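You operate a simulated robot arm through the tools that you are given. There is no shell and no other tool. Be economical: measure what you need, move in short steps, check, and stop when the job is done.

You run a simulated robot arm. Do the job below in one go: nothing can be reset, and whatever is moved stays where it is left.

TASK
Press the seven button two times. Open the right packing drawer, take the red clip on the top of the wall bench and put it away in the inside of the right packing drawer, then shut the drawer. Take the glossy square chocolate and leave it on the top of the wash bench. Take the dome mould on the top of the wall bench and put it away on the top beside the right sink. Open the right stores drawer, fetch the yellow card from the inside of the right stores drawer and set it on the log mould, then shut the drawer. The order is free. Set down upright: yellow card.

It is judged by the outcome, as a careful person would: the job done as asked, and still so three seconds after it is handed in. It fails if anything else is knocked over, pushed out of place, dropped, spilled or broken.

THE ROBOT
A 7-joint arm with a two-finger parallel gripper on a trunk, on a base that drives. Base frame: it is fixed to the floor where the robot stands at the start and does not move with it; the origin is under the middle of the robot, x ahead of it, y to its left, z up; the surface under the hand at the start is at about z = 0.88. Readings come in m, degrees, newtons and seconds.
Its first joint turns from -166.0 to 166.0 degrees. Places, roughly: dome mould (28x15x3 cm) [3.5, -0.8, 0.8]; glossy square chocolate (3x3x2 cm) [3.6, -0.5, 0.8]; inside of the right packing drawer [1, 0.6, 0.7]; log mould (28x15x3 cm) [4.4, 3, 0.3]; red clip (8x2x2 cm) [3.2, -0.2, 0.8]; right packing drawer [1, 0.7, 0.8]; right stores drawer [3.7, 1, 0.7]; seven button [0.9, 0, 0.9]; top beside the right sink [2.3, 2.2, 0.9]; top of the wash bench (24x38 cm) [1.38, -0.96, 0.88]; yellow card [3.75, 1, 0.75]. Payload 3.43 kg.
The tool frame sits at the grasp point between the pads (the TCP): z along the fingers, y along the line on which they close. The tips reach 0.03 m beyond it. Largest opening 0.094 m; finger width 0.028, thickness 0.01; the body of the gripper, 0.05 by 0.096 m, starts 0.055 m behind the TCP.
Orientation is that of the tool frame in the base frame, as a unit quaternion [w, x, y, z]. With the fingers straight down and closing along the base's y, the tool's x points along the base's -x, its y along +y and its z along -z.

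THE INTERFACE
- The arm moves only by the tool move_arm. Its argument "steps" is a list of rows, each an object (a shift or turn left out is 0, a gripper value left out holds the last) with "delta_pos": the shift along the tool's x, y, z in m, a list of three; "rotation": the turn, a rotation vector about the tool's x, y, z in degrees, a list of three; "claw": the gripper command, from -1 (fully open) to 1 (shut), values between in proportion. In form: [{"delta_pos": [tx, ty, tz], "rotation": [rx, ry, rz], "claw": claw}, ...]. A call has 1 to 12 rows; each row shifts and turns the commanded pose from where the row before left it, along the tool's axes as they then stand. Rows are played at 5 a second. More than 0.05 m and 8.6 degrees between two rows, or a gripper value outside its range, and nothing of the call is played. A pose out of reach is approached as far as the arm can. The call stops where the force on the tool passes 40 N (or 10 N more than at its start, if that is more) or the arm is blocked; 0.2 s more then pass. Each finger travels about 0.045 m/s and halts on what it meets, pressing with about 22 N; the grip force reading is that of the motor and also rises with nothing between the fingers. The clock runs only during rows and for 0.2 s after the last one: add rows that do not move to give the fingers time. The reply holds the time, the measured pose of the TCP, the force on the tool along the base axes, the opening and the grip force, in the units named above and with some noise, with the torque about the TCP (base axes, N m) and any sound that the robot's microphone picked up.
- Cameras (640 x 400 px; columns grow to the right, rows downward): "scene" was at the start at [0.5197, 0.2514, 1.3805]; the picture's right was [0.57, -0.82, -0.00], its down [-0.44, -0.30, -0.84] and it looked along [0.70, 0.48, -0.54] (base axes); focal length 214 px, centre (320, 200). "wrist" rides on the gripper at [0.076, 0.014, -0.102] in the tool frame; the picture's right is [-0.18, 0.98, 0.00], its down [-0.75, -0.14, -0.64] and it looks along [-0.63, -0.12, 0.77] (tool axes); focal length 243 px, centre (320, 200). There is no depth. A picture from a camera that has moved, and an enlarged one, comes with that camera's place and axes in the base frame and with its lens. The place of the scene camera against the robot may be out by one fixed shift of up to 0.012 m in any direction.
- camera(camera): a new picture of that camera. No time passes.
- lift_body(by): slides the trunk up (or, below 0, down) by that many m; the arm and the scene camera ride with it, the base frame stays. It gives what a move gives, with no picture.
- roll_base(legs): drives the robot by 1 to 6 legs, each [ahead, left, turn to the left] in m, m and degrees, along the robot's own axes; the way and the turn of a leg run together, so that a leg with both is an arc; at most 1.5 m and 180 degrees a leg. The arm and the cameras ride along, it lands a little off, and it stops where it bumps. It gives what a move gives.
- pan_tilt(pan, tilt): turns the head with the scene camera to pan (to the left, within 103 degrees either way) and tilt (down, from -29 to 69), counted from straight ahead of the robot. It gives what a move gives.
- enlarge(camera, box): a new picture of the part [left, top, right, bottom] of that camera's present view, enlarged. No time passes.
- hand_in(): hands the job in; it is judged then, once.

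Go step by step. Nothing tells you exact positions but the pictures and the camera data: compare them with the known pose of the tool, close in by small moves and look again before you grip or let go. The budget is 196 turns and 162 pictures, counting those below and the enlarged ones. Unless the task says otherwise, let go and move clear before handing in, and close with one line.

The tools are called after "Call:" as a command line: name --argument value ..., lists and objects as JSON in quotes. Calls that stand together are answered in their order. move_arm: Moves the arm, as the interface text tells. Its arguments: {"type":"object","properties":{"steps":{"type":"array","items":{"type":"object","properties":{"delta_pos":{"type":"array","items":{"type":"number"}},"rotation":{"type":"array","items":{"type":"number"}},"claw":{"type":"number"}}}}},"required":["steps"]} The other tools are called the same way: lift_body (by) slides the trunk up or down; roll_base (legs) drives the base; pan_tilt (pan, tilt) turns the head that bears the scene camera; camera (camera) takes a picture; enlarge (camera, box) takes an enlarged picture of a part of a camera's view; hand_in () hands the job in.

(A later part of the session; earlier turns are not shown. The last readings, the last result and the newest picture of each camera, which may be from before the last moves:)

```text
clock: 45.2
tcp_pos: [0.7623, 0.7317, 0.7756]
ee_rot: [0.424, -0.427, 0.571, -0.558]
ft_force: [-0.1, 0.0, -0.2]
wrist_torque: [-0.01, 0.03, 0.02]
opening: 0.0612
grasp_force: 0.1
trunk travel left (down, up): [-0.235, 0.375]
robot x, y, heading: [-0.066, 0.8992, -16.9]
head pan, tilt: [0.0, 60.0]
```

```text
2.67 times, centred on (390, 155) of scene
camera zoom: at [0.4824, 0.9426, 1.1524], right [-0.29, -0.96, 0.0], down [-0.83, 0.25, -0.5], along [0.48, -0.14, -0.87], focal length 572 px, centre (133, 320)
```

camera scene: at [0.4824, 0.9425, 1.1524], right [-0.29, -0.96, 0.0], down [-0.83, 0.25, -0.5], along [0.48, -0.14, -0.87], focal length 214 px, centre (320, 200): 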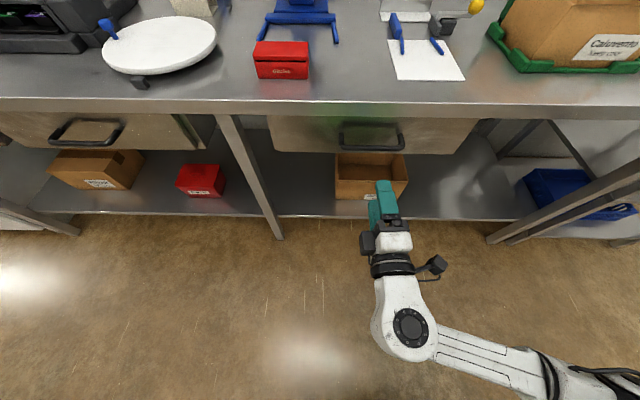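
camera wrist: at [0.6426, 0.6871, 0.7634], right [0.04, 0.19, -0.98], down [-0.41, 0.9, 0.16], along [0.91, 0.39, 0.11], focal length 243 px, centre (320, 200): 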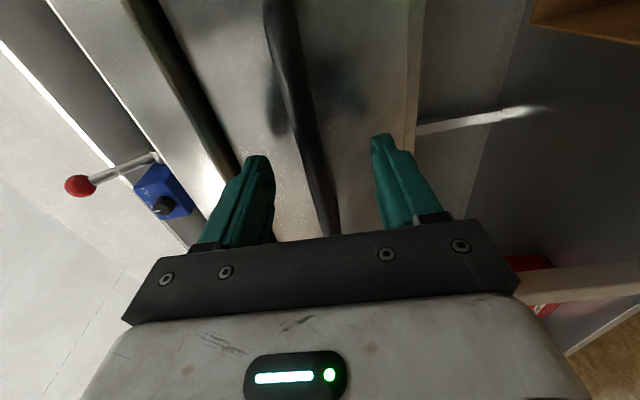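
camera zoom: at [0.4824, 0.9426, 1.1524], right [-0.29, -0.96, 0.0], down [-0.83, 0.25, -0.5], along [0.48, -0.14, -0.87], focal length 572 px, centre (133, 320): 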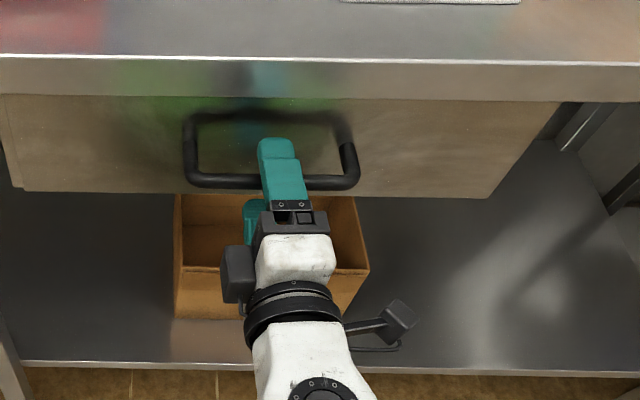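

The bar is between the fingers. I'll close on it and test with a small pull.

Call:
move_arm --steps '[{"delta_pos": [0, 0, 0.004], "claw": 1}, {}, {}, {}, {}]'

Call:
move_arm --steps '[{"delta_pos": [0, 0, -0.015]}, {"delta_pos": [0, 0, -0.015]}, {"delta_pos": [0, 0, -0.02]}]'

Call:
camera --camera "scene"

```text
clock: 46.4
tcp_pos: [0.7653, 0.7303, 0.7785]
ee_rot: [0.424, -0.426, 0.57, -0.56]
ft_force: [1.4, -0.1, 20.7]
wrist_torque: [-0.84, -0.05, -0.23]
opening: 0.0137
grasp_force: 45.0
trunk travel left (down, up): [-0.235, 0.375]
robot x, y, heading: [-0.0657, 0.8966, -16.9]
head pan, tilt: [0.0, 60.0]
```

```text
clock: 47.2
tcp_pos: [0.7169, 0.7459, 0.7784]
ee_rot: [0.425, -0.428, 0.57, -0.558]
ft_force: [4.3, 7.8, 23.0]
wrist_torque: [-0.81, -0.07, -0.42]
opening: 0.0138
grasp_force: 45.2
trunk travel left (down, up): [-0.235, 0.375]
robot x, y, heading: [-0.0661, 0.8981, -16.9]
head pan, tilt: [0.0, 60.0]
```

```text
122 pictures are left
camera scene: at [0.482, 0.9433, 1.1527], right [-0.29, -0.96, 0.0], down [-0.83, 0.25, -0.5], along [0.48, -0.14, -0.87], focal length 214 px, centre (320, 200)
```

scene: 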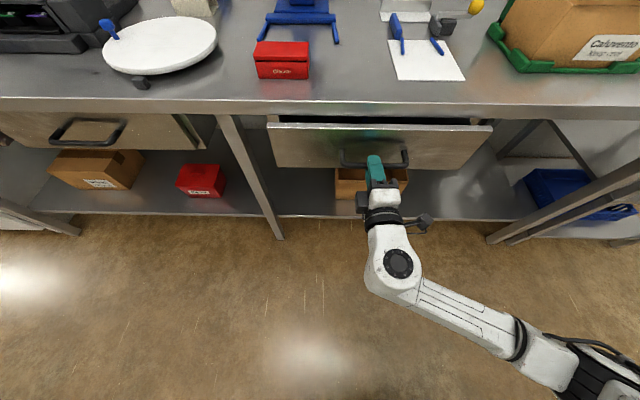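

The drawer is coming out. I'll pull it further by driving straight back.

Call:
roll_base --legs '[[-0.2, 0, 0]]'

Call:
camera --camera "scene"

```text
clock: 48.8
tcp_pos: [0.5242, 0.8039, 0.7782]
ee_rot: [0.425, -0.428, 0.569, -0.559]
ft_force: [7.5, 26.8, 19.3]
wrist_torque: [-0.88, 0.01, 0.44]
opening: 0.0137
grasp_force: 44.9
trunk travel left (down, up): [-0.235, 0.375]
robot x, y, heading: [-0.2573, 0.9537, -16.7]
head pan, tilt: [0.0, 60.0]
```

```text
121 pictures are left
camera scene: at [0.2896, 1.0013, 1.1525], right [-0.29, -0.96, 0.0], down [-0.83, 0.25, -0.5], along [0.48, -0.15, -0.87], focal length 214 px, centre (320, 200)
```

scene: 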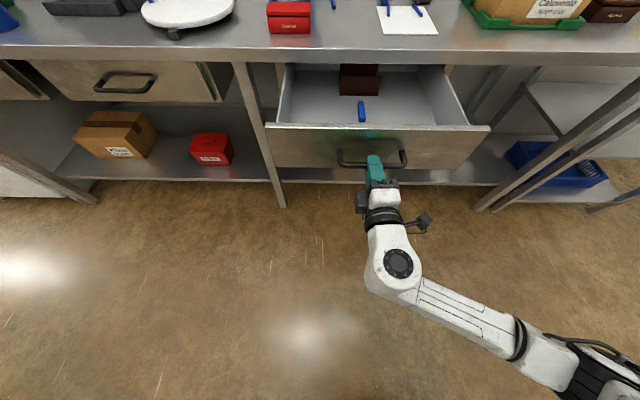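

The drawer is well open, with room inside. I'll release the bar, back off, and look for the way to the other area.

Call:
move_arm --steps '[{"claw": -0.3}, {}, {}, {"delta_pos": [0, 0, -0.04]}, {"delta_pos": [0, 0, -0.04]}]'

Call:
roll_base --legs '[[-0.25, 0, 0]]'

Call:
lift_body --by 0.3

Call:
pan_tilt --pan 75 --tilt 12

Call:
camera --camera "scene"

```text
clock: 50.0
tcp_pos: [0.4477, 0.8247, 0.7782]
ee_rot: [0.425, -0.428, 0.57, -0.558]
ft_force: [0.2, -0.3, -0.5]
wrist_torque: [0.0, 0.01, 0.0]
opening: 0.0613
grasp_force: 0.1
trunk travel left (down, up): [-0.235, 0.375]
robot x, y, heading: [-0.2573, 0.9575, -16.4]
head pan, tilt: [0.0, 60.0]
```

```text
clock: 51.4
tcp_pos: [0.3318, 0.8051, 0.7775]
ee_rot: [0.411, -0.412, 0.581, -0.569]
ft_force: [-0.1, 0.1, 0.5]
wrist_torque: [0.0, 0.0, -0.01]
opening: 0.0615
grasp_force: 0.0
trunk travel left (down, up): [-0.235, 0.375]
robot x, y, heading: [-0.3618, 0.9688, -19.7]
head pan, tilt: [0.0, 60.0]
stopped in leg 1: the robot was blocked; the commanded pose is now the measured one
```

```text
clock: 54.4
tcp_pos: [0.3318, 0.807, 1.0782]
ee_rot: [0.411, -0.413, 0.581, -0.569]
ft_force: [-0.4, 0.1, -0.9]
wrist_torque: [-0.02, 0.0, 0.0]
opening: 0.0612
grasp_force: 0.1
trunk travel left (down, up): [-0.535, 0.075]
robot x, y, heading: [-0.3657, 0.9691, -19.9]
head pan, tilt: [0.0, 60.0]
```

```text
clock: 55.9
tcp_pos: [0.3321, 0.8054, 1.0769]
ee_rot: [0.411, -0.412, 0.581, -0.569]
ft_force: [0.3, -0.1, 0.5]
wrist_torque: [0.02, 0.0, -0.03]
opening: 0.0612
grasp_force: 0.1
trunk travel left (down, up): [-0.535, 0.075]
robot x, y, heading: [-0.3607, 0.9729, -19.7]
head pan, tilt: [75.0, 12.0]
```

```text
120 pictures are left
camera scene: at [0.1744, 1.0882, 1.5235], right [0.82, -0.57, 0.0], down [-0.12, -0.17, -0.98], along [0.56, 0.8, -0.21], focal length 214 px, centre (320, 200)
```

scene: 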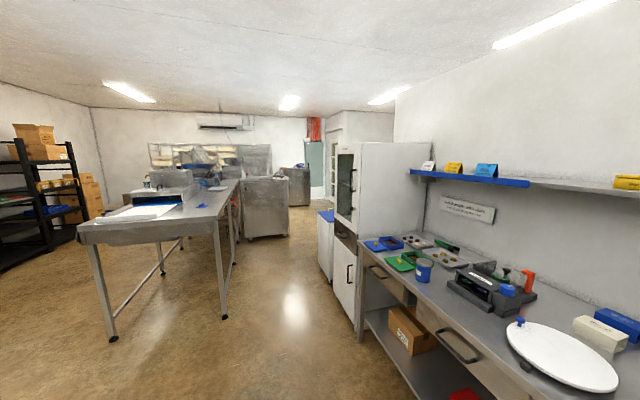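

The robot bumped something behind it, probably the small table. I'll check that before moving on.

Call:
pan_tilt --pan 103 --tilt 45

Call:
camera --camera "scene"

```text
clock: 56.9
tcp_pos: [0.3326, 0.8055, 1.0782]
ee_rot: [0.411, -0.413, 0.581, -0.568]
ft_force: [0.0, -0.1, -0.2]
wrist_torque: [-0.02, 0.0, 0.02]
opening: 0.0612
grasp_force: 0.0
trunk travel left (down, up): [-0.535, 0.075]
robot x, y, heading: [-0.3655, 0.9718, -19.8]
head pan, tilt: [103.0, 45.0]
```

```text
119 pictures are left
camera scene: at [0.1308, 1.0925, 1.4719], right [0.99, -0.12, 0.0], down [-0.09, -0.7, -0.71], along [0.09, 0.7, -0.71], focal length 214 px, centre (320, 200)
```

scene: 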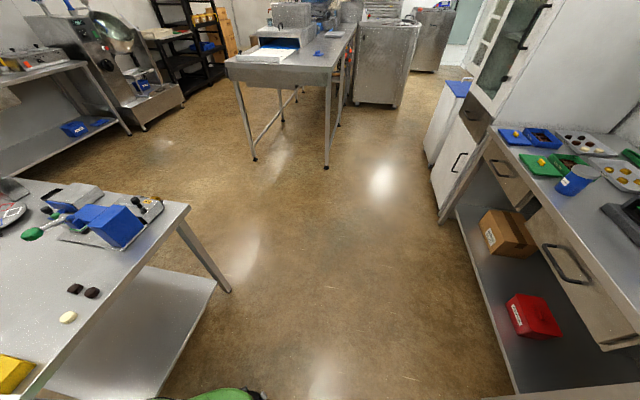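

Nothing looks disturbed: the table is just close behind me. I'll ease forward, turn left along the aisle and drive to look past the white cabinet.

Call:
roll_base --legs '[[0.15, 0, 0], [0, 0, 92.5], [1.0, 0, 0]]'

Call:
pan_tilt --pan 0 --tilt 20

Call:
camera --camera "scene"

```text
clock: 66.9
tcp_pos: [0.2138, 2.5773, 1.0788]
ee_rot: [-0.695, 0.705, -0.104, 0.095]
ft_force: [0.9, 0.6, -0.2]
wrist_torque: [0.01, 0.0, 0.0]
opening: 0.0608
grasp_force: 0.1
trunk travel left (down, up): [-0.535, 0.075]
robot x, y, heading: [0.0771, 1.8736, 72.5]
head pan, tilt: [103.0, 45.0]
```

```text
clock: 68.7
tcp_pos: [0.2135, 2.5774, 1.0779]
ee_rot: [-0.695, 0.705, -0.104, 0.096]
ft_force: [0.4, 0.2, -0.3]
wrist_torque: [0.01, 0.0, -0.02]
opening: 0.061
grasp_force: 0.1
trunk travel left (down, up): [-0.535, 0.075]
robot x, y, heading: [0.0767, 1.8734, 72.8]
head pan, tilt: [0.0, 20.0]
```

```text
118 pictures are left
camera scene: at [0.0544, 2.4477, 1.5105], right [0.95, -0.3, 0.0], down [-0.1, -0.33, -0.94], along [0.28, 0.9, -0.34], focal length 214 px, centre (320, 200)
```

scene: 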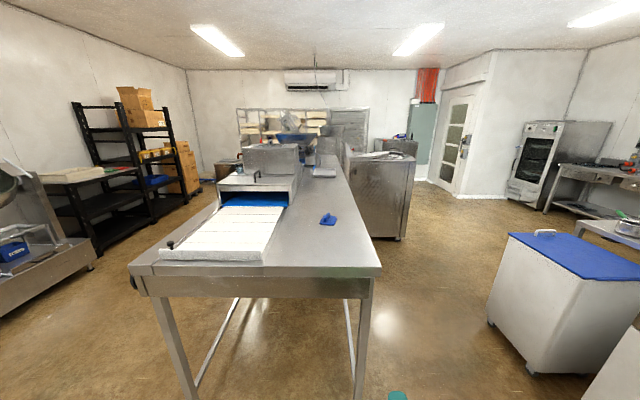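

The room opens to the right past the cabinet and the blue-lidded bin. I'll steer between the island and the bin.

Call:
roll_base --legs '[[0, -0.3, 0], [0, 0, -15], [1.45, 0, 0], [0, 0, 15]]'

Call:
pan_tilt --pan -60 --tilt 20

Call:
camera --camera "scene"

```text
clock: 79.3
tcp_pos: [1.2842, 3.708, 1.0773]
ee_rot: [-0.694, 0.705, -0.105, 0.098]
ft_force: [0.1, 0.2, -0.6]
wrist_torque: [-0.01, 0.0, 0.02]
opening: 0.0613
grasp_force: 0.0
trunk travel left (down, up): [-0.535, 0.075]
robot x, y, heading: [1.1456, 3.0041, 72.4]
head pan, tilt: [0.0, 20.0]
```

```text
clock: 80.6
tcp_pos: [1.2837, 3.7093, 1.0785]
ee_rot: [-0.694, 0.705, -0.106, 0.098]
ft_force: [0.1, 0.2, 0.4]
wrist_torque: [0.0, 0.02, 0.04]
opening: 0.0611
grasp_force: 0.0
trunk travel left (down, up): [-0.535, 0.075]
robot x, y, heading: [1.1406, 3.0071, 72.3]
head pan, tilt: [-60.0, 20.0]
```

```text
117 pictures are left
camera scene: at [1.1868, 3.5116, 1.5105], right [0.22, -0.98, 0.0], down [-0.33, -0.07, -0.94], along [0.92, 0.2, -0.34], focal length 214 px, centre (320, 200)
```

scene: 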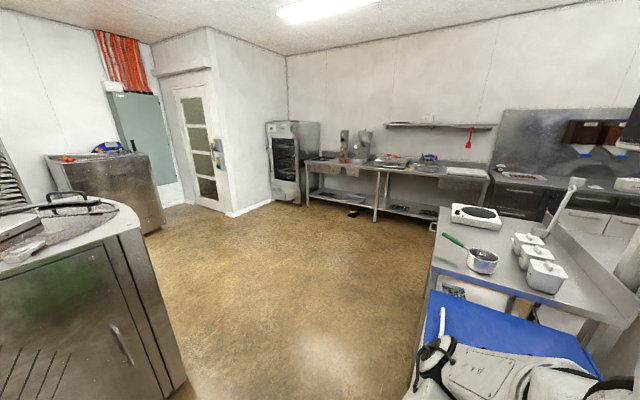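

The far bench, the counter and the pots are visible. I'll drive past the bin and turn to face +x.

Call:
roll_base --legs '[[0.55, 0, 0], [0, 0, -72], [0, 0.2, 0], [0.8, 0, 0]]'

Call:
pan_tilt --pan -40 --tilt 30

Call:
camera --camera "scene"

Call:
pan_tilt --pan 20 --tilt 30

Call:
camera --camera "scene"

```text
clock: 92.0
tcp_pos: [2.8187, 3.845, 1.0784]
ee_rot: [-0.509, 0.513, -0.495, 0.483]
ft_force: [0.2, -0.5, -0.4]
wrist_torque: [0.01, -0.02, 0.02]
opening: 0.0611
grasp_force: 0.0
trunk travel left (down, up): [-0.535, 0.075]
robot x, y, heading: [2.1081, 3.7476, 1.4]
head pan, tilt: [-60.0, 20.0]
```

```text
clock: 92.8
tcp_pos: [2.8184, 3.8455, 1.0786]
ee_rot: [-0.509, 0.514, -0.494, 0.483]
ft_force: [0.6, -0.1, -1.4]
wrist_torque: [0.04, 0.01, 0.0]
opening: 0.061
grasp_force: 0.2
trunk travel left (down, up): [-0.535, 0.075]
robot x, y, heading: [2.1078, 3.7451, 1.4]
head pan, tilt: [-40.0, 30.0]
```

```text
116 pictures are left
camera scene: at [2.6201, 3.903, 1.4945], right [-0.62, -0.78, 0.0], down [-0.39, 0.31, -0.87], along [0.68, -0.54, -0.5], focal length 214 px, centre (320, 200)
```

scene: 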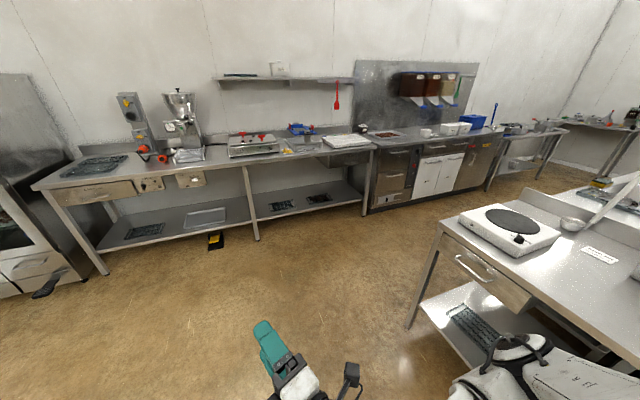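

```text
clock: 94.1
tcp_pos: [2.8191, 3.8452, 1.0777]
ee_rot: [-0.508, 0.513, -0.494, 0.484]
ft_force: [-0.5, -0.9, 0.1]
wrist_torque: [0.0, 0.01, 0.02]
opening: 0.0611
grasp_force: 0.1
trunk travel left (down, up): [-0.535, 0.075]
robot x, y, heading: [2.1095, 3.7509, 1.4]
head pan, tilt: [20.0, 30.0]
```

```text
115 pictures are left
camera scene: at [2.6338, 3.9925, 1.4945], right [0.36, -0.93, 0.0], down [-0.47, -0.18, -0.87], along [0.81, 0.32, -0.5], focal length 214 px, centre (320, 200)
```

scene: 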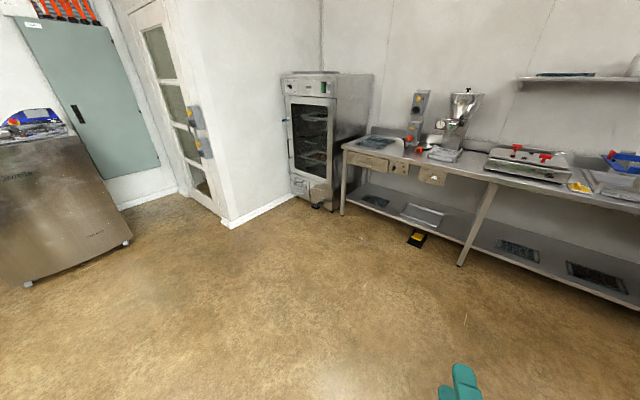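

The shelf moulds, the cabinet drawers and the benches beyond are all in view. I'll zoom in on these areas.

Call:
pan_tilt --pan -50 --tilt 25

Call:
enlarge --camera "scene" --box '[280, 80, 600, 280]'

Call:
enlarge --camera "scene" --box '[120, 80, 440, 280]'

```text
clock: 95.5
tcp_pos: [2.8194, 3.8445, 1.0768]
ee_rot: [-0.508, 0.513, -0.495, 0.483]
ft_force: [-0.2, 1.1, -0.1]
wrist_torque: [0.01, -0.02, 0.02]
opening: 0.0611
grasp_force: 0.0
trunk travel left (down, up): [-0.535, 0.075]
robot x, y, heading: [2.1078, 3.7453, 1.4]
head pan, tilt: [-50.0, 25.0]
```

```text
2.00 times, centred on (440, 180) of scene
camera zoom: at [2.6105, 3.8905, 1.5024], right [-0.75, -0.66, 0.0], down [-0.28, 0.32, -0.91], along [0.6, -0.68, -0.42], focal length 429 px, centre (80, 240)
```

zoom: 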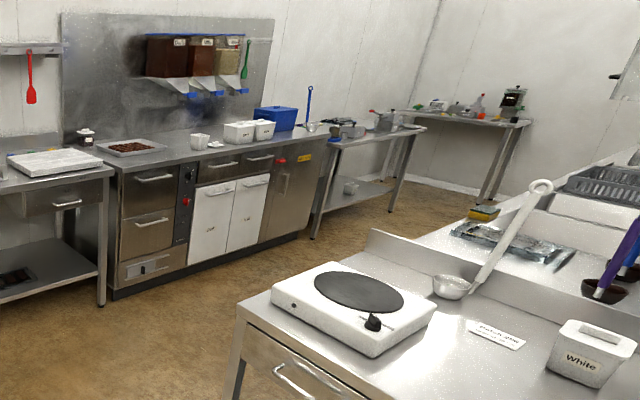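

```text
2.00 times, centred on (280, 180) of scene
camera zoom: at [2.6105, 3.8905, 1.5024], right [-0.75, -0.66, 0.0], down [-0.28, 0.32, -0.91], along [0.6, -0.68, -0.42], focal length 429 px, centre (400, 240)
```

zoom: 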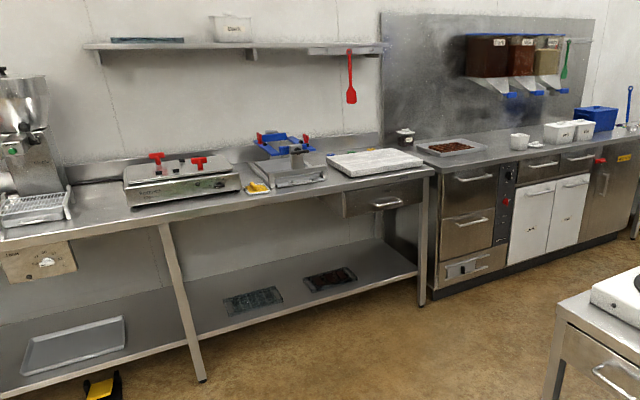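

The stores drawers sit above the white doors, and the left shelf mould matches the log mould's position (4.4, 3, 0.3). I'll drive to the aisle entrance and square up to the cabinets.

Call:
roll_base --legs '[[1.4, -0.17, 0], [0, 0, -18.3]]'

Call:
pan_tilt --pan -75 --tilt 25

Call:
camera --camera "scene"

Call:
pan_tilt --pan -5 --tilt 45

Call:
camera --camera "scene"

```text
clock: 103.6
tcp_pos: [4.2193, 3.4844, 1.0772]
ee_rot: [0.428, -0.427, 0.57, -0.557]
ft_force: [-0.1, -0.2, 0.9]
wrist_torque: [0.02, 0.01, 0.07]
opening: 0.061
grasp_force: 0.0
trunk travel left (down, up): [-0.535, 0.075]
robot x, y, heading: [3.5125, 3.6142, -16.8]
head pan, tilt: [-50.0, 25.0]
```

```text
clock: 104.5
tcp_pos: [4.2198, 3.486, 1.0771]
ee_rot: [0.427, -0.428, 0.57, -0.557]
ft_force: [-0.2, -0.4, 0.0]
wrist_torque: [-0.02, -0.02, -0.01]
opening: 0.061
grasp_force: 0.0
trunk travel left (down, up): [-0.535, 0.075]
robot x, y, heading: [3.5109, 3.6153, -17.3]
head pan, tilt: [-75.0, 25.0]
```

```text
112 pictures are left
camera scene: at [3.995, 3.5874, 1.5024], right [-1.0, 0.03, 0.0], down [0.01, 0.42, -0.91], along [-0.03, -0.91, -0.42], focal length 214 px, centre (320, 200)
```

scene: 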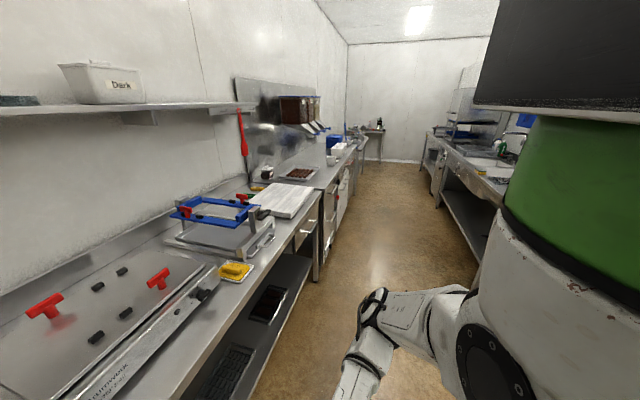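

```text
clock: 105.9
tcp_pos: [4.2204, 3.4852, 1.0773]
ee_rot: [0.427, -0.429, 0.569, -0.556]
ft_force: [0.0, 0.2, -0.4]
wrist_torque: [-0.01, 0.04, -0.02]
opening: 0.0609
grasp_force: 0.2
trunk travel left (down, up): [-0.535, 0.075]
robot x, y, heading: [3.516, 3.6134, -16.5]
head pan, tilt: [-5.0, 45.0]
```

```text
111 pictures are left
camera scene: at [4.0733, 3.6493, 1.4719], right [-0.37, -0.93, 0.0], down [-0.66, 0.26, -0.71], along [0.66, -0.26, -0.71], focal length 214 px, centre (320, 200)
```

scene: 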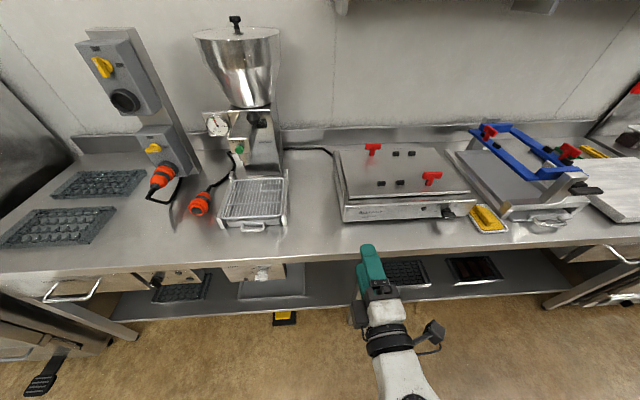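

The aisle is clear. I'll strafe along it to the stores drawers.

Call:
roll_base --legs '[[0, -1.3, 0], [0, -1.2, 0]]'

Call:
pan_tilt --pan -5 --tilt 45

Call:
camera --camera "scene"

Call:
camera --camera "wrist"

```text
clock: 118.1
tcp_pos: [3.4679, 1.087, 1.078]
ee_rot: [0.421, -0.422, 0.574, -0.561]
ft_force: [0.6, -0.2, 0.5]
wrist_torque: [0.0, -0.02, 0.0]
opening: 0.061
grasp_force: 0.0
trunk travel left (down, up): [-0.535, 0.075]
robot x, y, heading: [2.766, 1.2313, -17.9]
head pan, tilt: [-5.0, 45.0]
```

```text
clock: 118.7
tcp_pos: [3.4699, 1.0871, 1.0781]
ee_rot: [0.421, -0.424, 0.573, -0.561]
ft_force: [-0.1, -0.1, 0.4]
wrist_torque: [0.01, -0.02, -0.03]
opening: 0.0611
grasp_force: 0.2
trunk travel left (down, up): [-0.535, 0.075]
robot x, y, heading: [2.7633, 1.2269, -17.7]
head pan, tilt: [-5.0, 45.0]
```

```text
110 pictures are left
camera scene: at [3.3257, 1.2533, 1.4718], right [-0.39, -0.92, 0.0], down [-0.65, 0.27, -0.71], along [0.65, -0.27, -0.71], focal length 214 px, centre (320, 200)
```

scene: 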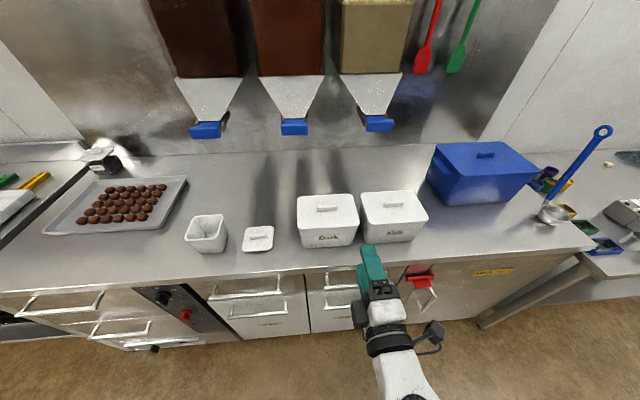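

```text
109 pictures are left
camera wrist: at [3.3491, 1.0437, 1.0651], right [0.04, 0.19, -0.98], down [-0.4, 0.9, 0.16], along [0.92, 0.38, 0.11], focal length 243 px, centre (320, 200)
```

wrist: 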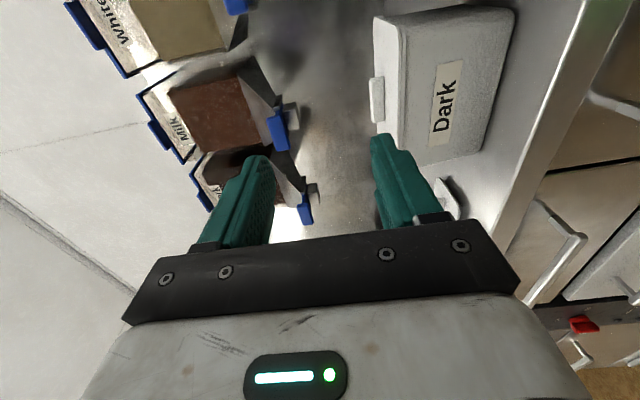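

The right stores drawer's handle is about 10 cm ahead of and below the hand. I'll back up slightly, lower the trunk and look.

Call:
roll_base --legs '[[-0.06, 0, 0.9]]'

Call:
lift_body --by -0.3

Call:
camera --camera "scene"

Call:
camera --camera "wrist"

```text
clock: 119.7
tcp_pos: [3.4134, 1.1167, 1.078]
ee_rot: [0.425, -0.427, 0.571, -0.558]
ft_force: [-0.5, 0.3, 0.5]
wrist_torque: [-0.02, -0.01, 0.0]
opening: 0.0612
grasp_force: 0.1
trunk travel left (down, up): [-0.535, 0.075]
robot x, y, heading: [2.7108, 1.2454, -17.0]
head pan, tilt: [-5.0, 45.0]
```

```text
clock: 122.7
tcp_pos: [3.4139, 1.1158, 0.7784]
ee_rot: [0.424, -0.427, 0.571, -0.559]
ft_force: [0.5, 0.2, 0.3]
wrist_torque: [0.01, 0.02, 0.03]
opening: 0.0611
grasp_force: 0.2
trunk travel left (down, up): [-0.235, 0.375]
robot x, y, heading: [2.7047, 1.2455, -17.0]
head pan, tilt: [-5.0, 45.0]
```

```text
108 pictures are left
camera scene: at [3.2673, 1.2801, 1.1719], right [-0.37, -0.93, 0.0], down [-0.66, 0.26, -0.71], along [0.66, -0.26, -0.71], focal length 214 px, centre (320, 200)
```

scene: 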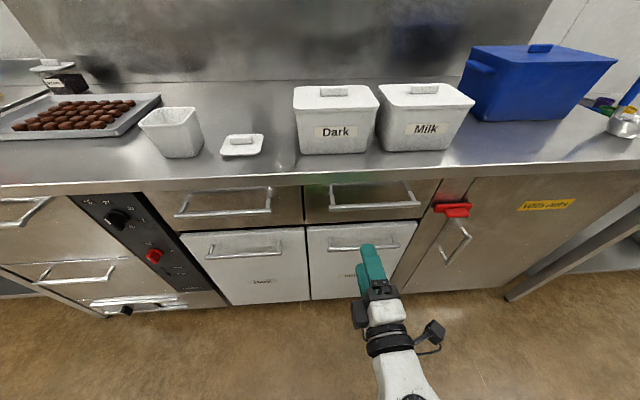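

```text
107 pictures are left
camera wrist: at [3.2939, 1.071, 0.7652], right [0.04, 0.19, -0.98], down [-0.41, 0.9, 0.16], along [0.91, 0.4, 0.11], focal length 243 px, centre (320, 200)
```

wrist: 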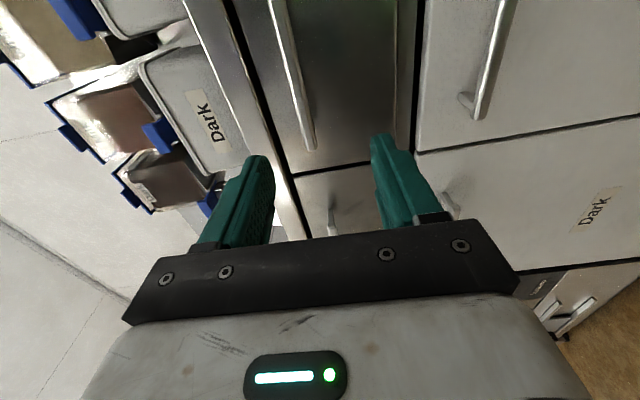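

The bar's centre is near (3.556, 1.025, 0.796). I'll line up with a narrower opening to clear the counter lip.

Call:
move_arm --steps '[{"delta_pos": [0.025, -0.009, 0.0], "claw": 0.1}, {"delta_pos": [0.024, -0.008, 0.0]}, {"delta_pos": [0, 0, 0.045]}, {"delta_pos": [0, 0, 0.045]}, {}]'

Call:
camera --camera "wrist"

Call:
enlarge --camera "scene" --box '[260, 150, 500, 300]'

```text
clock: 123.9
tcp_pos: [3.4865, 1.0444, 0.7932]
ee_rot: [0.425, -0.427, 0.572, -0.557]
ft_force: [-0.7, -0.1, 0.4]
wrist_torque: [0.02, 0.01, -0.01]
opening: 0.0422
grasp_force: 0.0
trunk travel left (down, up): [-0.235, 0.375]
robot x, y, heading: [2.7064, 1.2465, -16.8]
head pan, tilt: [-5.0, 45.0]
```

```text
106 pictures are left
camera wrist: at [3.3674, 0.9995, 0.7802], right [0.04, 0.19, -0.98], down [-0.41, 0.9, 0.16], along [0.91, 0.4, 0.11], focal length 243 px, centre (320, 200)
```

wrist: 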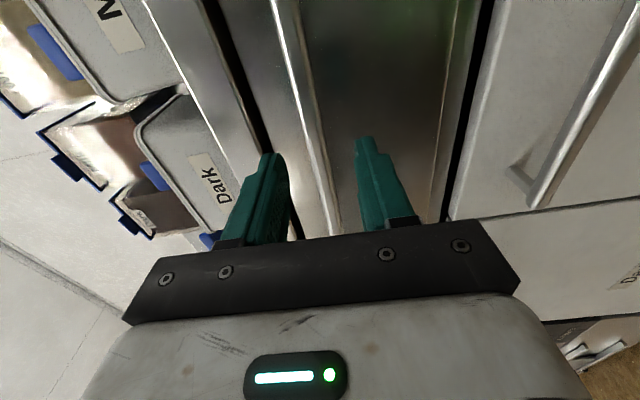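

```text
2.67 times, centred on (380, 225) of scene
camera zoom: at [3.2673, 1.28, 1.1719], right [-0.37, -0.93, 0.0], down [-0.66, 0.26, -0.71], along [0.66, -0.26, -0.71], focal length 572 px, centre (160, 133)
```

zoom: 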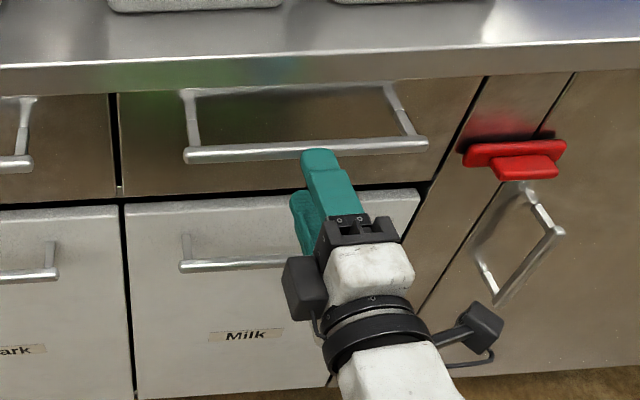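

The bar lies midway between the fingertips. I'll advance and close on it.

Call:
move_arm --steps '[{"delta_pos": [0, 0, 0.03]}, {"delta_pos": [0, 0, 0.025]}, {}, {"claw": 1}, {}, {}, {}]'

Call:
enlarge --camera "scene" --box '[260, 150, 500, 300]'

```text
clock: 125.5
tcp_pos: [3.5393, 1.0278, 0.794]
ee_rot: [0.426, -0.426, 0.569, -0.56]
ft_force: [2.6, -0.1, 23.6]
wrist_torque: [-0.78, 0.06, 0.03]
opening: 0.0186
grasp_force: 45.1
trunk travel left (down, up): [-0.235, 0.375]
robot x, y, heading: [2.7108, 1.248, -17.1]
head pan, tilt: [-5.0, 45.0]
```

```text
2.67 times, centred on (380, 225) of scene
camera zoom: at [3.2668, 1.2803, 1.1724], right [-0.37, -0.93, 0.0], down [-0.66, 0.26, -0.71], along [0.66, -0.26, -0.71], focal length 572 px, centre (160, 133)
```

zoom: 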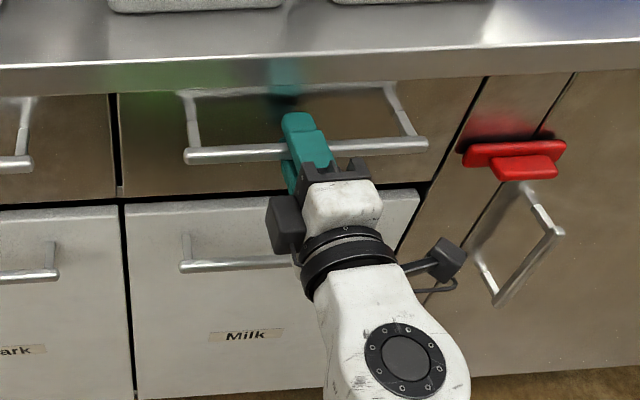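

I have the bar. I'll pull with the arm first, as there's little room behind the base.

Call:
move_arm --steps '[{"delta_pos": [0, 0, -0.02]}, {"delta_pos": [0, 0, -0.025]}, {"delta_pos": [0, 0, -0.025]}, {"delta_pos": [0, 0, -0.025]}, {"delta_pos": [0, 0, -0.025]}, {"delta_pos": [0, 0, -0.025]}, {"delta_pos": [0, 0, -0.025]}, {"delta_pos": [0, 0, -0.025]}]'

Call:
camera --camera "scene"

```text
clock: 127.3
tcp_pos: [3.3885, 1.0751, 0.7944]
ee_rot: [0.422, -0.431, 0.573, -0.554]
ft_force: [2.4, 15.1, -27.5]
wrist_torque: [-0.43, -0.33, 1.03]
opening: 0.0187
grasp_force: 44.7
out of reach, approached as far as the arm can: row 7, 8
trunk travel left (down, up): [-0.235, 0.375]
robot x, y, heading: [2.7089, 1.2476, -17.1]
head pan, tilt: [-5.0, 45.0]
```

```text
103 pictures are left
camera scene: at [3.2679, 1.2798, 1.1706], right [-0.37, -0.93, 0.0], down [-0.66, 0.26, -0.71], along [0.66, -0.27, -0.71], focal length 214 px, centre (320, 200)
```

scene: 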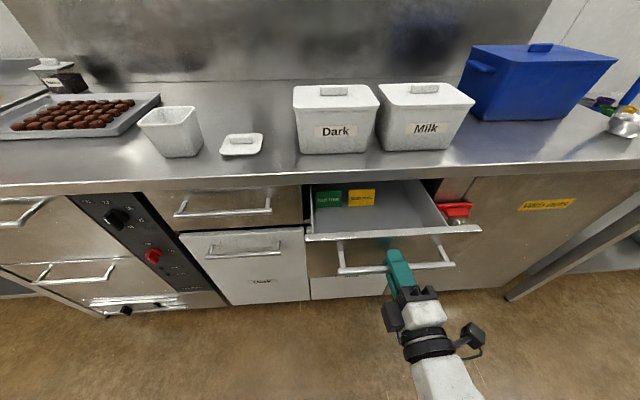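

Yellow and green cards stand at the back of the drawer. I'll open it a bit more by driving back slowly.

Call:
roll_base --legs '[[-0.1, 0, 0]]'

Call:
camera --camera "scene"

```text
clock: 128.1
tcp_pos: [3.3697, 1.0801, 0.7956]
ee_rot: [0.421, -0.432, 0.574, -0.553]
ft_force: [1.7, -0.2, -2.5]
wrist_torque: [-0.19, -0.26, -0.25]
opening: 0.0187
grasp_force: 44.9
trunk travel left (down, up): [-0.235, 0.375]
robot x, y, heading: [2.692, 1.2504, -16.8]
head pan, tilt: [-5.0, 45.0]
stopped in leg 1: the force on the tool passed its limit at 45 N (the readings are from after the stop); the commanded pose is now the measured one
```

```text
102 pictures are left
camera scene: at [3.25, 1.2853, 1.1722], right [-0.37, -0.93, 0.0], down [-0.66, 0.26, -0.71], along [0.66, -0.26, -0.71], focal length 214 px, centre (320, 200)
```

scene: 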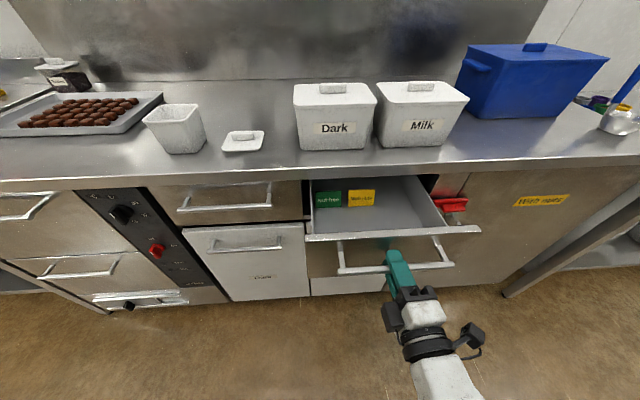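

The drawer seems to be at its end stop. I'll zoom in on the card.

Call:
enlarge --camera "scene" --box '[290, 160, 450, 260]'

```text
4.00 times, centred on (370, 210) of scene
camera zoom: at [3.25, 1.2853, 1.1722], right [-0.37, -0.93, 0.0], down [-0.66, 0.26, -0.71], along [0.66, -0.26, -0.71], focal length 858 px, centre (120, 160)
```

zoom: 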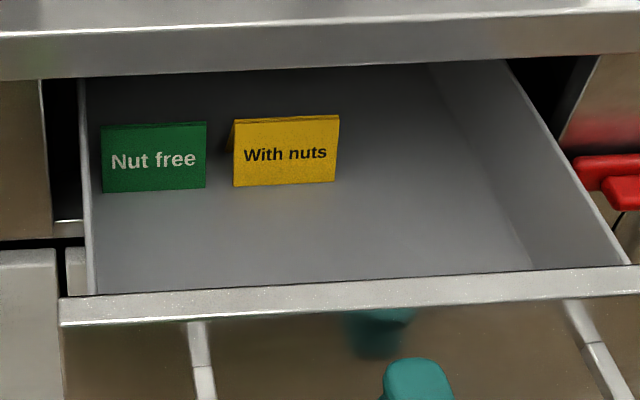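

The cards are small tents, partly under the counter lip. I'll try pulling the drawer further, since the stop may have been only a force spike.

Call:
roll_base --legs '[[-0.04, 0, 0]]'

Call:
enlarge --camera "scene" --box '[260, 150, 500, 300]'

```text
clock: 129.0
tcp_pos: [3.3301, 1.0927, 0.7952]
ee_rot: [0.421, -0.433, 0.573, -0.554]
ft_force: [3.8, 5.9, -4.6]
wrist_torque: [-0.35, -0.3, -0.7]
opening: 0.0184
grasp_force: 44.8
trunk travel left (down, up): [-0.235, 0.375]
robot x, y, heading: [2.6523, 1.2641, -17.1]
head pan, tilt: [-5.0, 45.0]
```

```text
2.67 times, centred on (380, 225) of scene
camera zoom: at [3.2117, 1.2973, 1.1718], right [-0.37, -0.93, 0.0], down [-0.66, 0.26, -0.71], along [0.66, -0.26, -0.71], focal length 572 px, centre (160, 133)
```

zoom: 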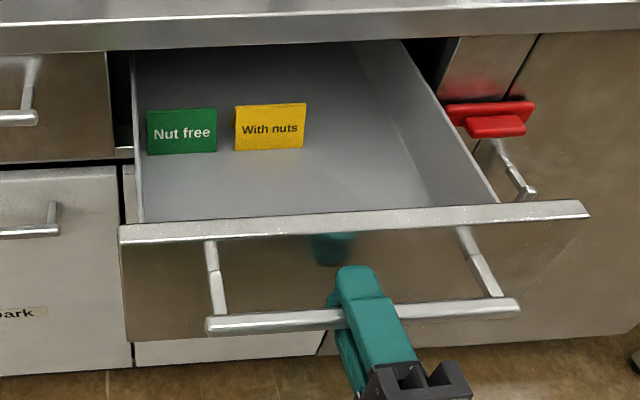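

It moved freely, so it wasn't the end stop. I'll pull a little more.

Call:
roll_base --legs '[[-0.04, 0, 0]]'

Call:
roll_base --legs '[[-0.04, 0, 0]]'

Call:
enlarge --camera "scene" --box '[260, 130, 500, 280]'

```text
clock: 129.8
tcp_pos: [3.2934, 1.106, 0.7944]
ee_rot: [0.421, -0.434, 0.573, -0.553]
ft_force: [5.2, 8.1, -1.7]
wrist_torque: [-0.37, -0.29, -0.56]
opening: 0.0186
grasp_force: 45.0
trunk travel left (down, up): [-0.235, 0.375]
robot x, y, heading: [2.6135, 1.2775, -17.1]
head pan, tilt: [-5.0, 45.0]
```

```text
clock: 130.6
tcp_pos: [3.2901, 1.106, 0.7945]
ee_rot: [0.421, -0.434, 0.573, -0.553]
ft_force: [-0.6, -0.3, 1.1]
wrist_torque: [-0.23, -0.32, -0.37]
opening: 0.0186
grasp_force: 44.8
trunk travel left (down, up): [-0.235, 0.375]
robot x, y, heading: [2.6093, 1.2774, -17.1]
head pan, tilt: [-5.0, 45.0]
stopped in leg 1: the robot was blocked; the commanded pose is now the measured one
```

```text
2.67 times, centred on (380, 205) of scene
camera zoom: at [3.1699, 1.3099, 1.1718], right [-0.37, -0.93, 0.0], down [-0.66, 0.26, -0.71], along [0.66, -0.26, -0.71], focal length 572 px, centre (160, 187)
```

zoom: 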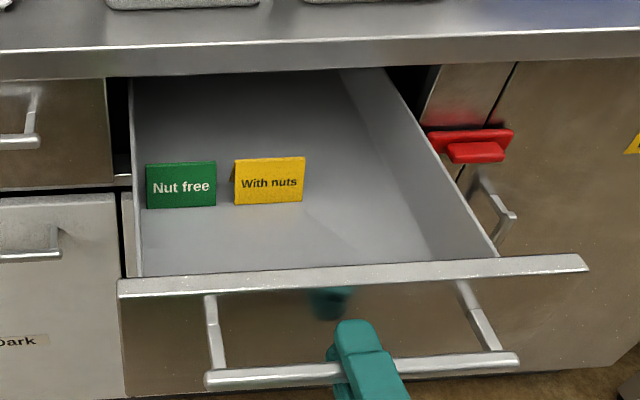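

The base is now touching the counter behind, and the card is clear of the lip. The arm is at its inner limit, so I'll open the fingers and slide sideways off the end of the bar.

Call:
move_arm --steps '[{"claw": -1}, {}, {}, {"delta_pos": [0.02, 0, 0]}, {"delta_pos": [0.04, 0, 0]}, {"delta_pos": [0.04, 0, 0]}, {"delta_pos": [0.04, 0, 0]}, {}]'

Call:
camera --camera "scene"

```text
clock: 132.4
tcp_pos: [3.2544, 0.9705, 0.8003]
ee_rot: [0.422, -0.434, 0.573, -0.553]
ft_force: [-0.1, -0.3, -0.3]
wrist_torque: [0.01, 0.01, -0.01]
opening: 0.0941
grasp_force: 0.0
out of reach, approached as far as the arm can: row 4
trunk travel left (down, up): [-0.235, 0.375]
robot x, y, heading: [2.6133, 1.278, -17.1]
head pan, tilt: [-5.0, 45.0]
```

```text
98 pictures are left
camera scene: at [3.1699, 1.3098, 1.1719], right [-0.37, -0.93, 0.0], down [-0.66, 0.26, -0.71], along [0.66, -0.26, -0.71], focal length 214 px, centre (320, 200)
```

scene: 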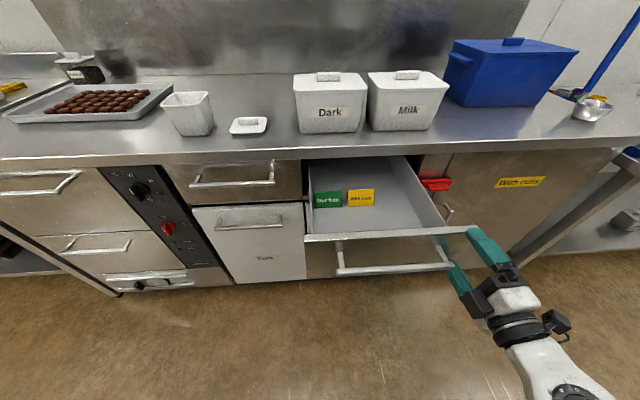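

The fingers are off the bar. I'll move a bit more to the right and back, then raise the trunk.

Call:
move_arm --steps '[{"delta_pos": [0.04, 0, -0.01]}, {"delta_pos": [0.0, 0, -0.02]}, {}]'

Call:
lift_body --by 0.3

Call:
camera --camera "scene"

```text
clock: 133.2
tcp_pos: [3.2136, 0.9396, 0.8005]
ee_rot: [0.421, -0.434, 0.573, -0.553]
ft_force: [0.1, 0.7, -0.8]
wrist_torque: [-0.01, -0.02, -0.02]
opening: 0.094
grasp_force: 0.0
trunk travel left (down, up): [-0.235, 0.375]
robot x, y, heading: [2.6108, 1.2762, -16.8]
head pan, tilt: [-5.0, 45.0]
```

```text
clock: 136.2
tcp_pos: [3.2145, 0.9395, 1.1004]
ee_rot: [0.422, -0.434, 0.573, -0.553]
ft_force: [0.3, 0.6, -0.2]
wrist_torque: [0.01, 0.0, 0.04]
opening: 0.0942
grasp_force: 0.0
trunk travel left (down, up): [-0.535, 0.075]
robot x, y, heading: [2.6141, 1.2773, -17.0]
head pan, tilt: [-5.0, 45.0]
```

```text
97 pictures are left
camera scene: at [3.17, 1.3098, 1.4718], right [-0.37, -0.93, 0.0], down [-0.66, 0.26, -0.71], along [0.66, -0.26, -0.71], focal length 214 px, centre (320, 200)
```

scene: 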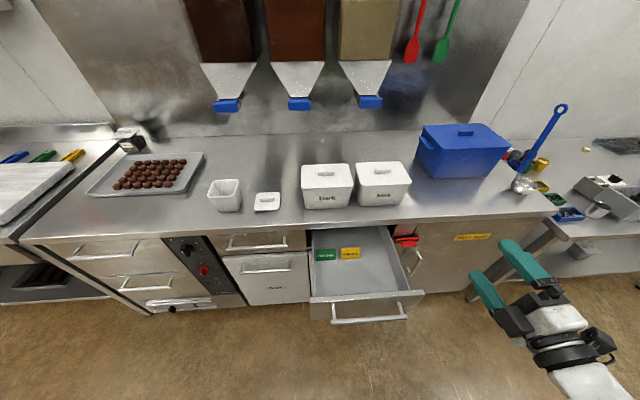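

I'll turn the hand so the fingers close left to right, tilted 40° forward from straight down. That same tilt can be used to place the card on the low shelf.

Call:
move_arm --steps '[{"rotation": [0, 0, -8.2]}, {"rotation": [0, 0, -8.2]}, {"rotation": [0, 0, -8.2]}, {"rotation": [0, 0, -8.2]}, {"rotation": [0, 0, -8.2]}, {"rotation": [0, 0, -8.2]}, {"rotation": [0, 0, -8.2]}, {"rotation": [0, 0, -8.2]}, {"rotation": [0, 0, -8.2]}, {"rotation": [0, 0, -8.2]}, {"rotation": [0, 0, -8.0]}]'

Call:
move_arm --steps '[{"rotation": [0, -8.4, 0]}, {"rotation": [0, -8.4, 0]}, {"rotation": [0, -8.4, 0]}, {"rotation": [0, -8.4, 0]}, {"rotation": [0, -8.4, 0]}, {"rotation": [0, -8, 0]}, {}]'

Call:
camera --camera "scene"

Call:
camera --camera "wrist"

```text
clock: 138.6
tcp_pos: [3.2159, 0.9394, 1.1002]
ee_rot: [0.093, 0.713, -0.097, 0.688]
ft_force: [0.2, -1.2, -0.1]
wrist_torque: [0.0, 0.0, -0.03]
opening: 0.0935
grasp_force: 0.1
trunk travel left (down, up): [-0.535, 0.075]
robot x, y, heading: [2.6146, 1.2759, -17.0]
head pan, tilt: [-5.0, 45.0]
```

```text
clock: 140.2
tcp_pos: [3.2145, 0.9402, 1.0998]
ee_rot: [0.043, 0.937, -0.128, 0.323]
ft_force: [0.7, 1.0, 0.5]
wrist_torque: [0.0, 0.0, 0.01]
opening: 0.094
grasp_force: 0.0
trunk travel left (down, up): [-0.535, 0.075]
robot x, y, heading: [2.609, 1.2786, -17.2]
head pan, tilt: [-5.0, 45.0]
```

```text
96 pictures are left
camera scene: at [3.1701, 1.31, 1.4718], right [-0.37, -0.93, 0.0], down [-0.66, 0.26, -0.71], along [0.66, -0.26, -0.71], focal length 214 px, centre (320, 200)
```

scene: 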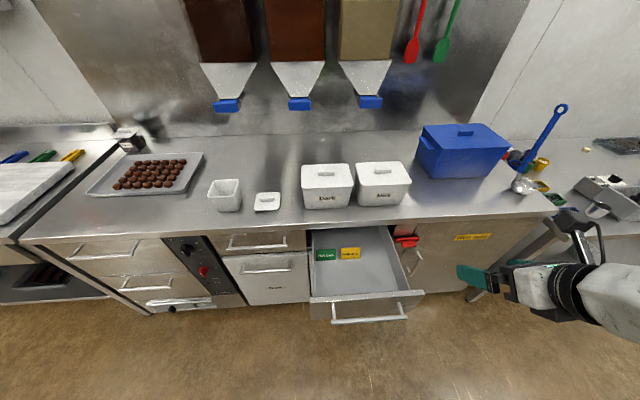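

```text
95 pictures are left
camera wrist: at [3.2082, 0.9273, 1.2281], right [-0.4, -0.91, -0.12], down [-0.92, 0.4, 0.04], along [0.01, 0.12, -0.99], focal length 243 px, centre (320, 200)
```

wrist: 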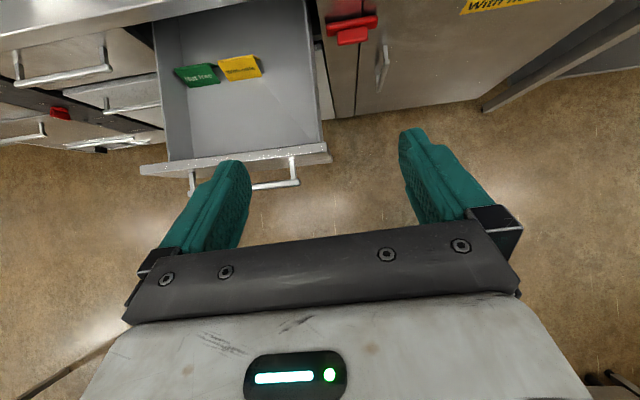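

The hand is in the planned orientation and the card is around (3.52, 1.03). I'll move to just above and in front of it and refine.

Call:
move_arm --steps '[{"delta_pos": [0.0089, -0.0249, 0.0341]}, {"delta_pos": [0.0089, -0.0249, 0.0341]}, {"delta_pos": [0.0089, -0.0249, 0.0341]}, {"delta_pos": [0.0089, -0.0249, 0.0341]}, {"delta_pos": [0.0089, -0.0249, 0.0341]}, {"delta_pos": [0.0089, -0.0249, 0.0341]}, {"delta_pos": [0.0089, -0.0249, 0.0341]}, {}]'

Call:
camera --camera "wrist"

Call:
enlarge --camera "scene" --box '[260, 170, 500, 320]'

```text
clock: 142.0
tcp_pos: [3.4517, 1.0556, 0.951]
ee_rot: [0.043, 0.936, -0.128, 0.324]
ft_force: [0.8, 0.3, -0.7]
wrist_torque: [-0.01, 0.01, 0.0]
opening: 0.0938
grasp_force: 0.1
trunk travel left (down, up): [-0.535, 0.075]
robot x, y, heading: [2.6113, 1.276, -16.8]
head pan, tilt: [-5.0, 45.0]
```

```text
94 pictures are left
camera wrist: at [3.4442, 1.0428, 1.079], right [-0.4, -0.91, -0.12], down [-0.92, 0.4, 0.04], along [0.01, 0.12, -0.99], focal length 243 px, centre (320, 200)
```

wrist: 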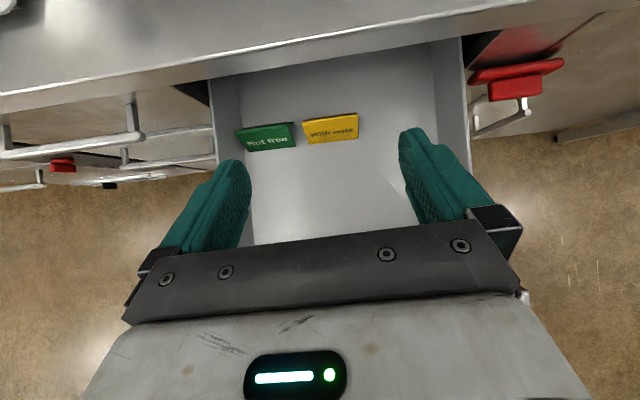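

```text
2.67 times, centred on (380, 245) of scene
camera zoom: at [3.1704, 1.31, 1.4717], right [-0.37, -0.93, 0.0], down [-0.66, 0.26, -0.71], along [0.66, -0.26, -0.71], focal length 572 px, centre (160, 80)
```

zoom: 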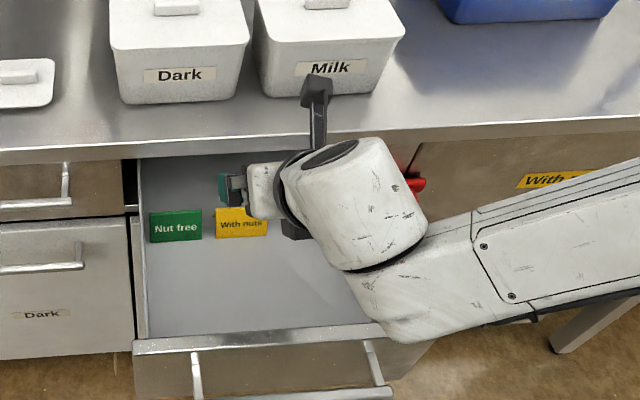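

The card is at about (3.537, 1.027). I'll tilt the hand to 50° so the wrist camera clears the counter lip, then line up along the approach.

Call:
move_arm --steps '[{"rotation": [0, 6, 0], "claw": -0.85}, {"rotation": [0, 6, 0]}, {"delta_pos": [-0.044, 0.0028, 0]}, {"delta_pos": [-0.043, 0.0028, 0]}, {"delta_pos": [0, 0, 0.045]}, {"delta_pos": [0, 0, 0.045]}, {}]'

Call:
camera --camera "wrist"

Call:
enlarge --camera "scene" --box '[260, 170, 500, 320]'

```text
clock: 143.6
tcp_pos: [3.4623, 1.0466, 0.8263]
ee_rot: [0.055, 0.897, -0.123, 0.42]
ft_force: [0.4, 0.0, 0.1]
wrist_torque: [-0.02, -0.04, -0.01]
opening: 0.0868
grasp_force: 0.0
trunk travel left (down, up): [-0.535, 0.075]
robot x, y, heading: [2.6084, 1.2756, -17.0]
head pan, tilt: [-5.0, 45.0]
```

```text
92 pictures are left
camera wrist: at [3.4298, 1.0406, 0.9502], right [-0.38, -0.92, -0.14], down [-0.9, 0.4, -0.17], along [0.21, 0.07, -0.98], focal length 243 px, centre (320, 200)
```

wrist: 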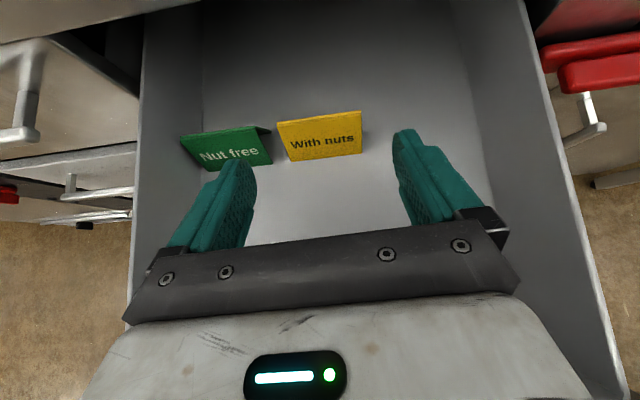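

```text
2.67 times, centred on (380, 245) of scene
camera zoom: at [3.1703, 1.3098, 1.4717], right [-0.37, -0.93, 0.0], down [-0.66, 0.26, -0.71], along [0.66, -0.26, -0.71], focal length 572 px, centre (160, 80)
```

zoom: 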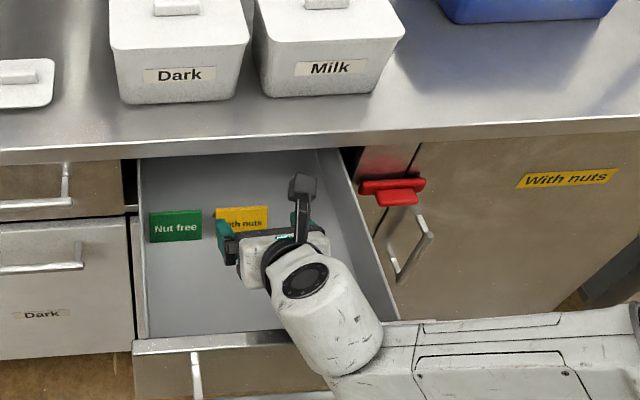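

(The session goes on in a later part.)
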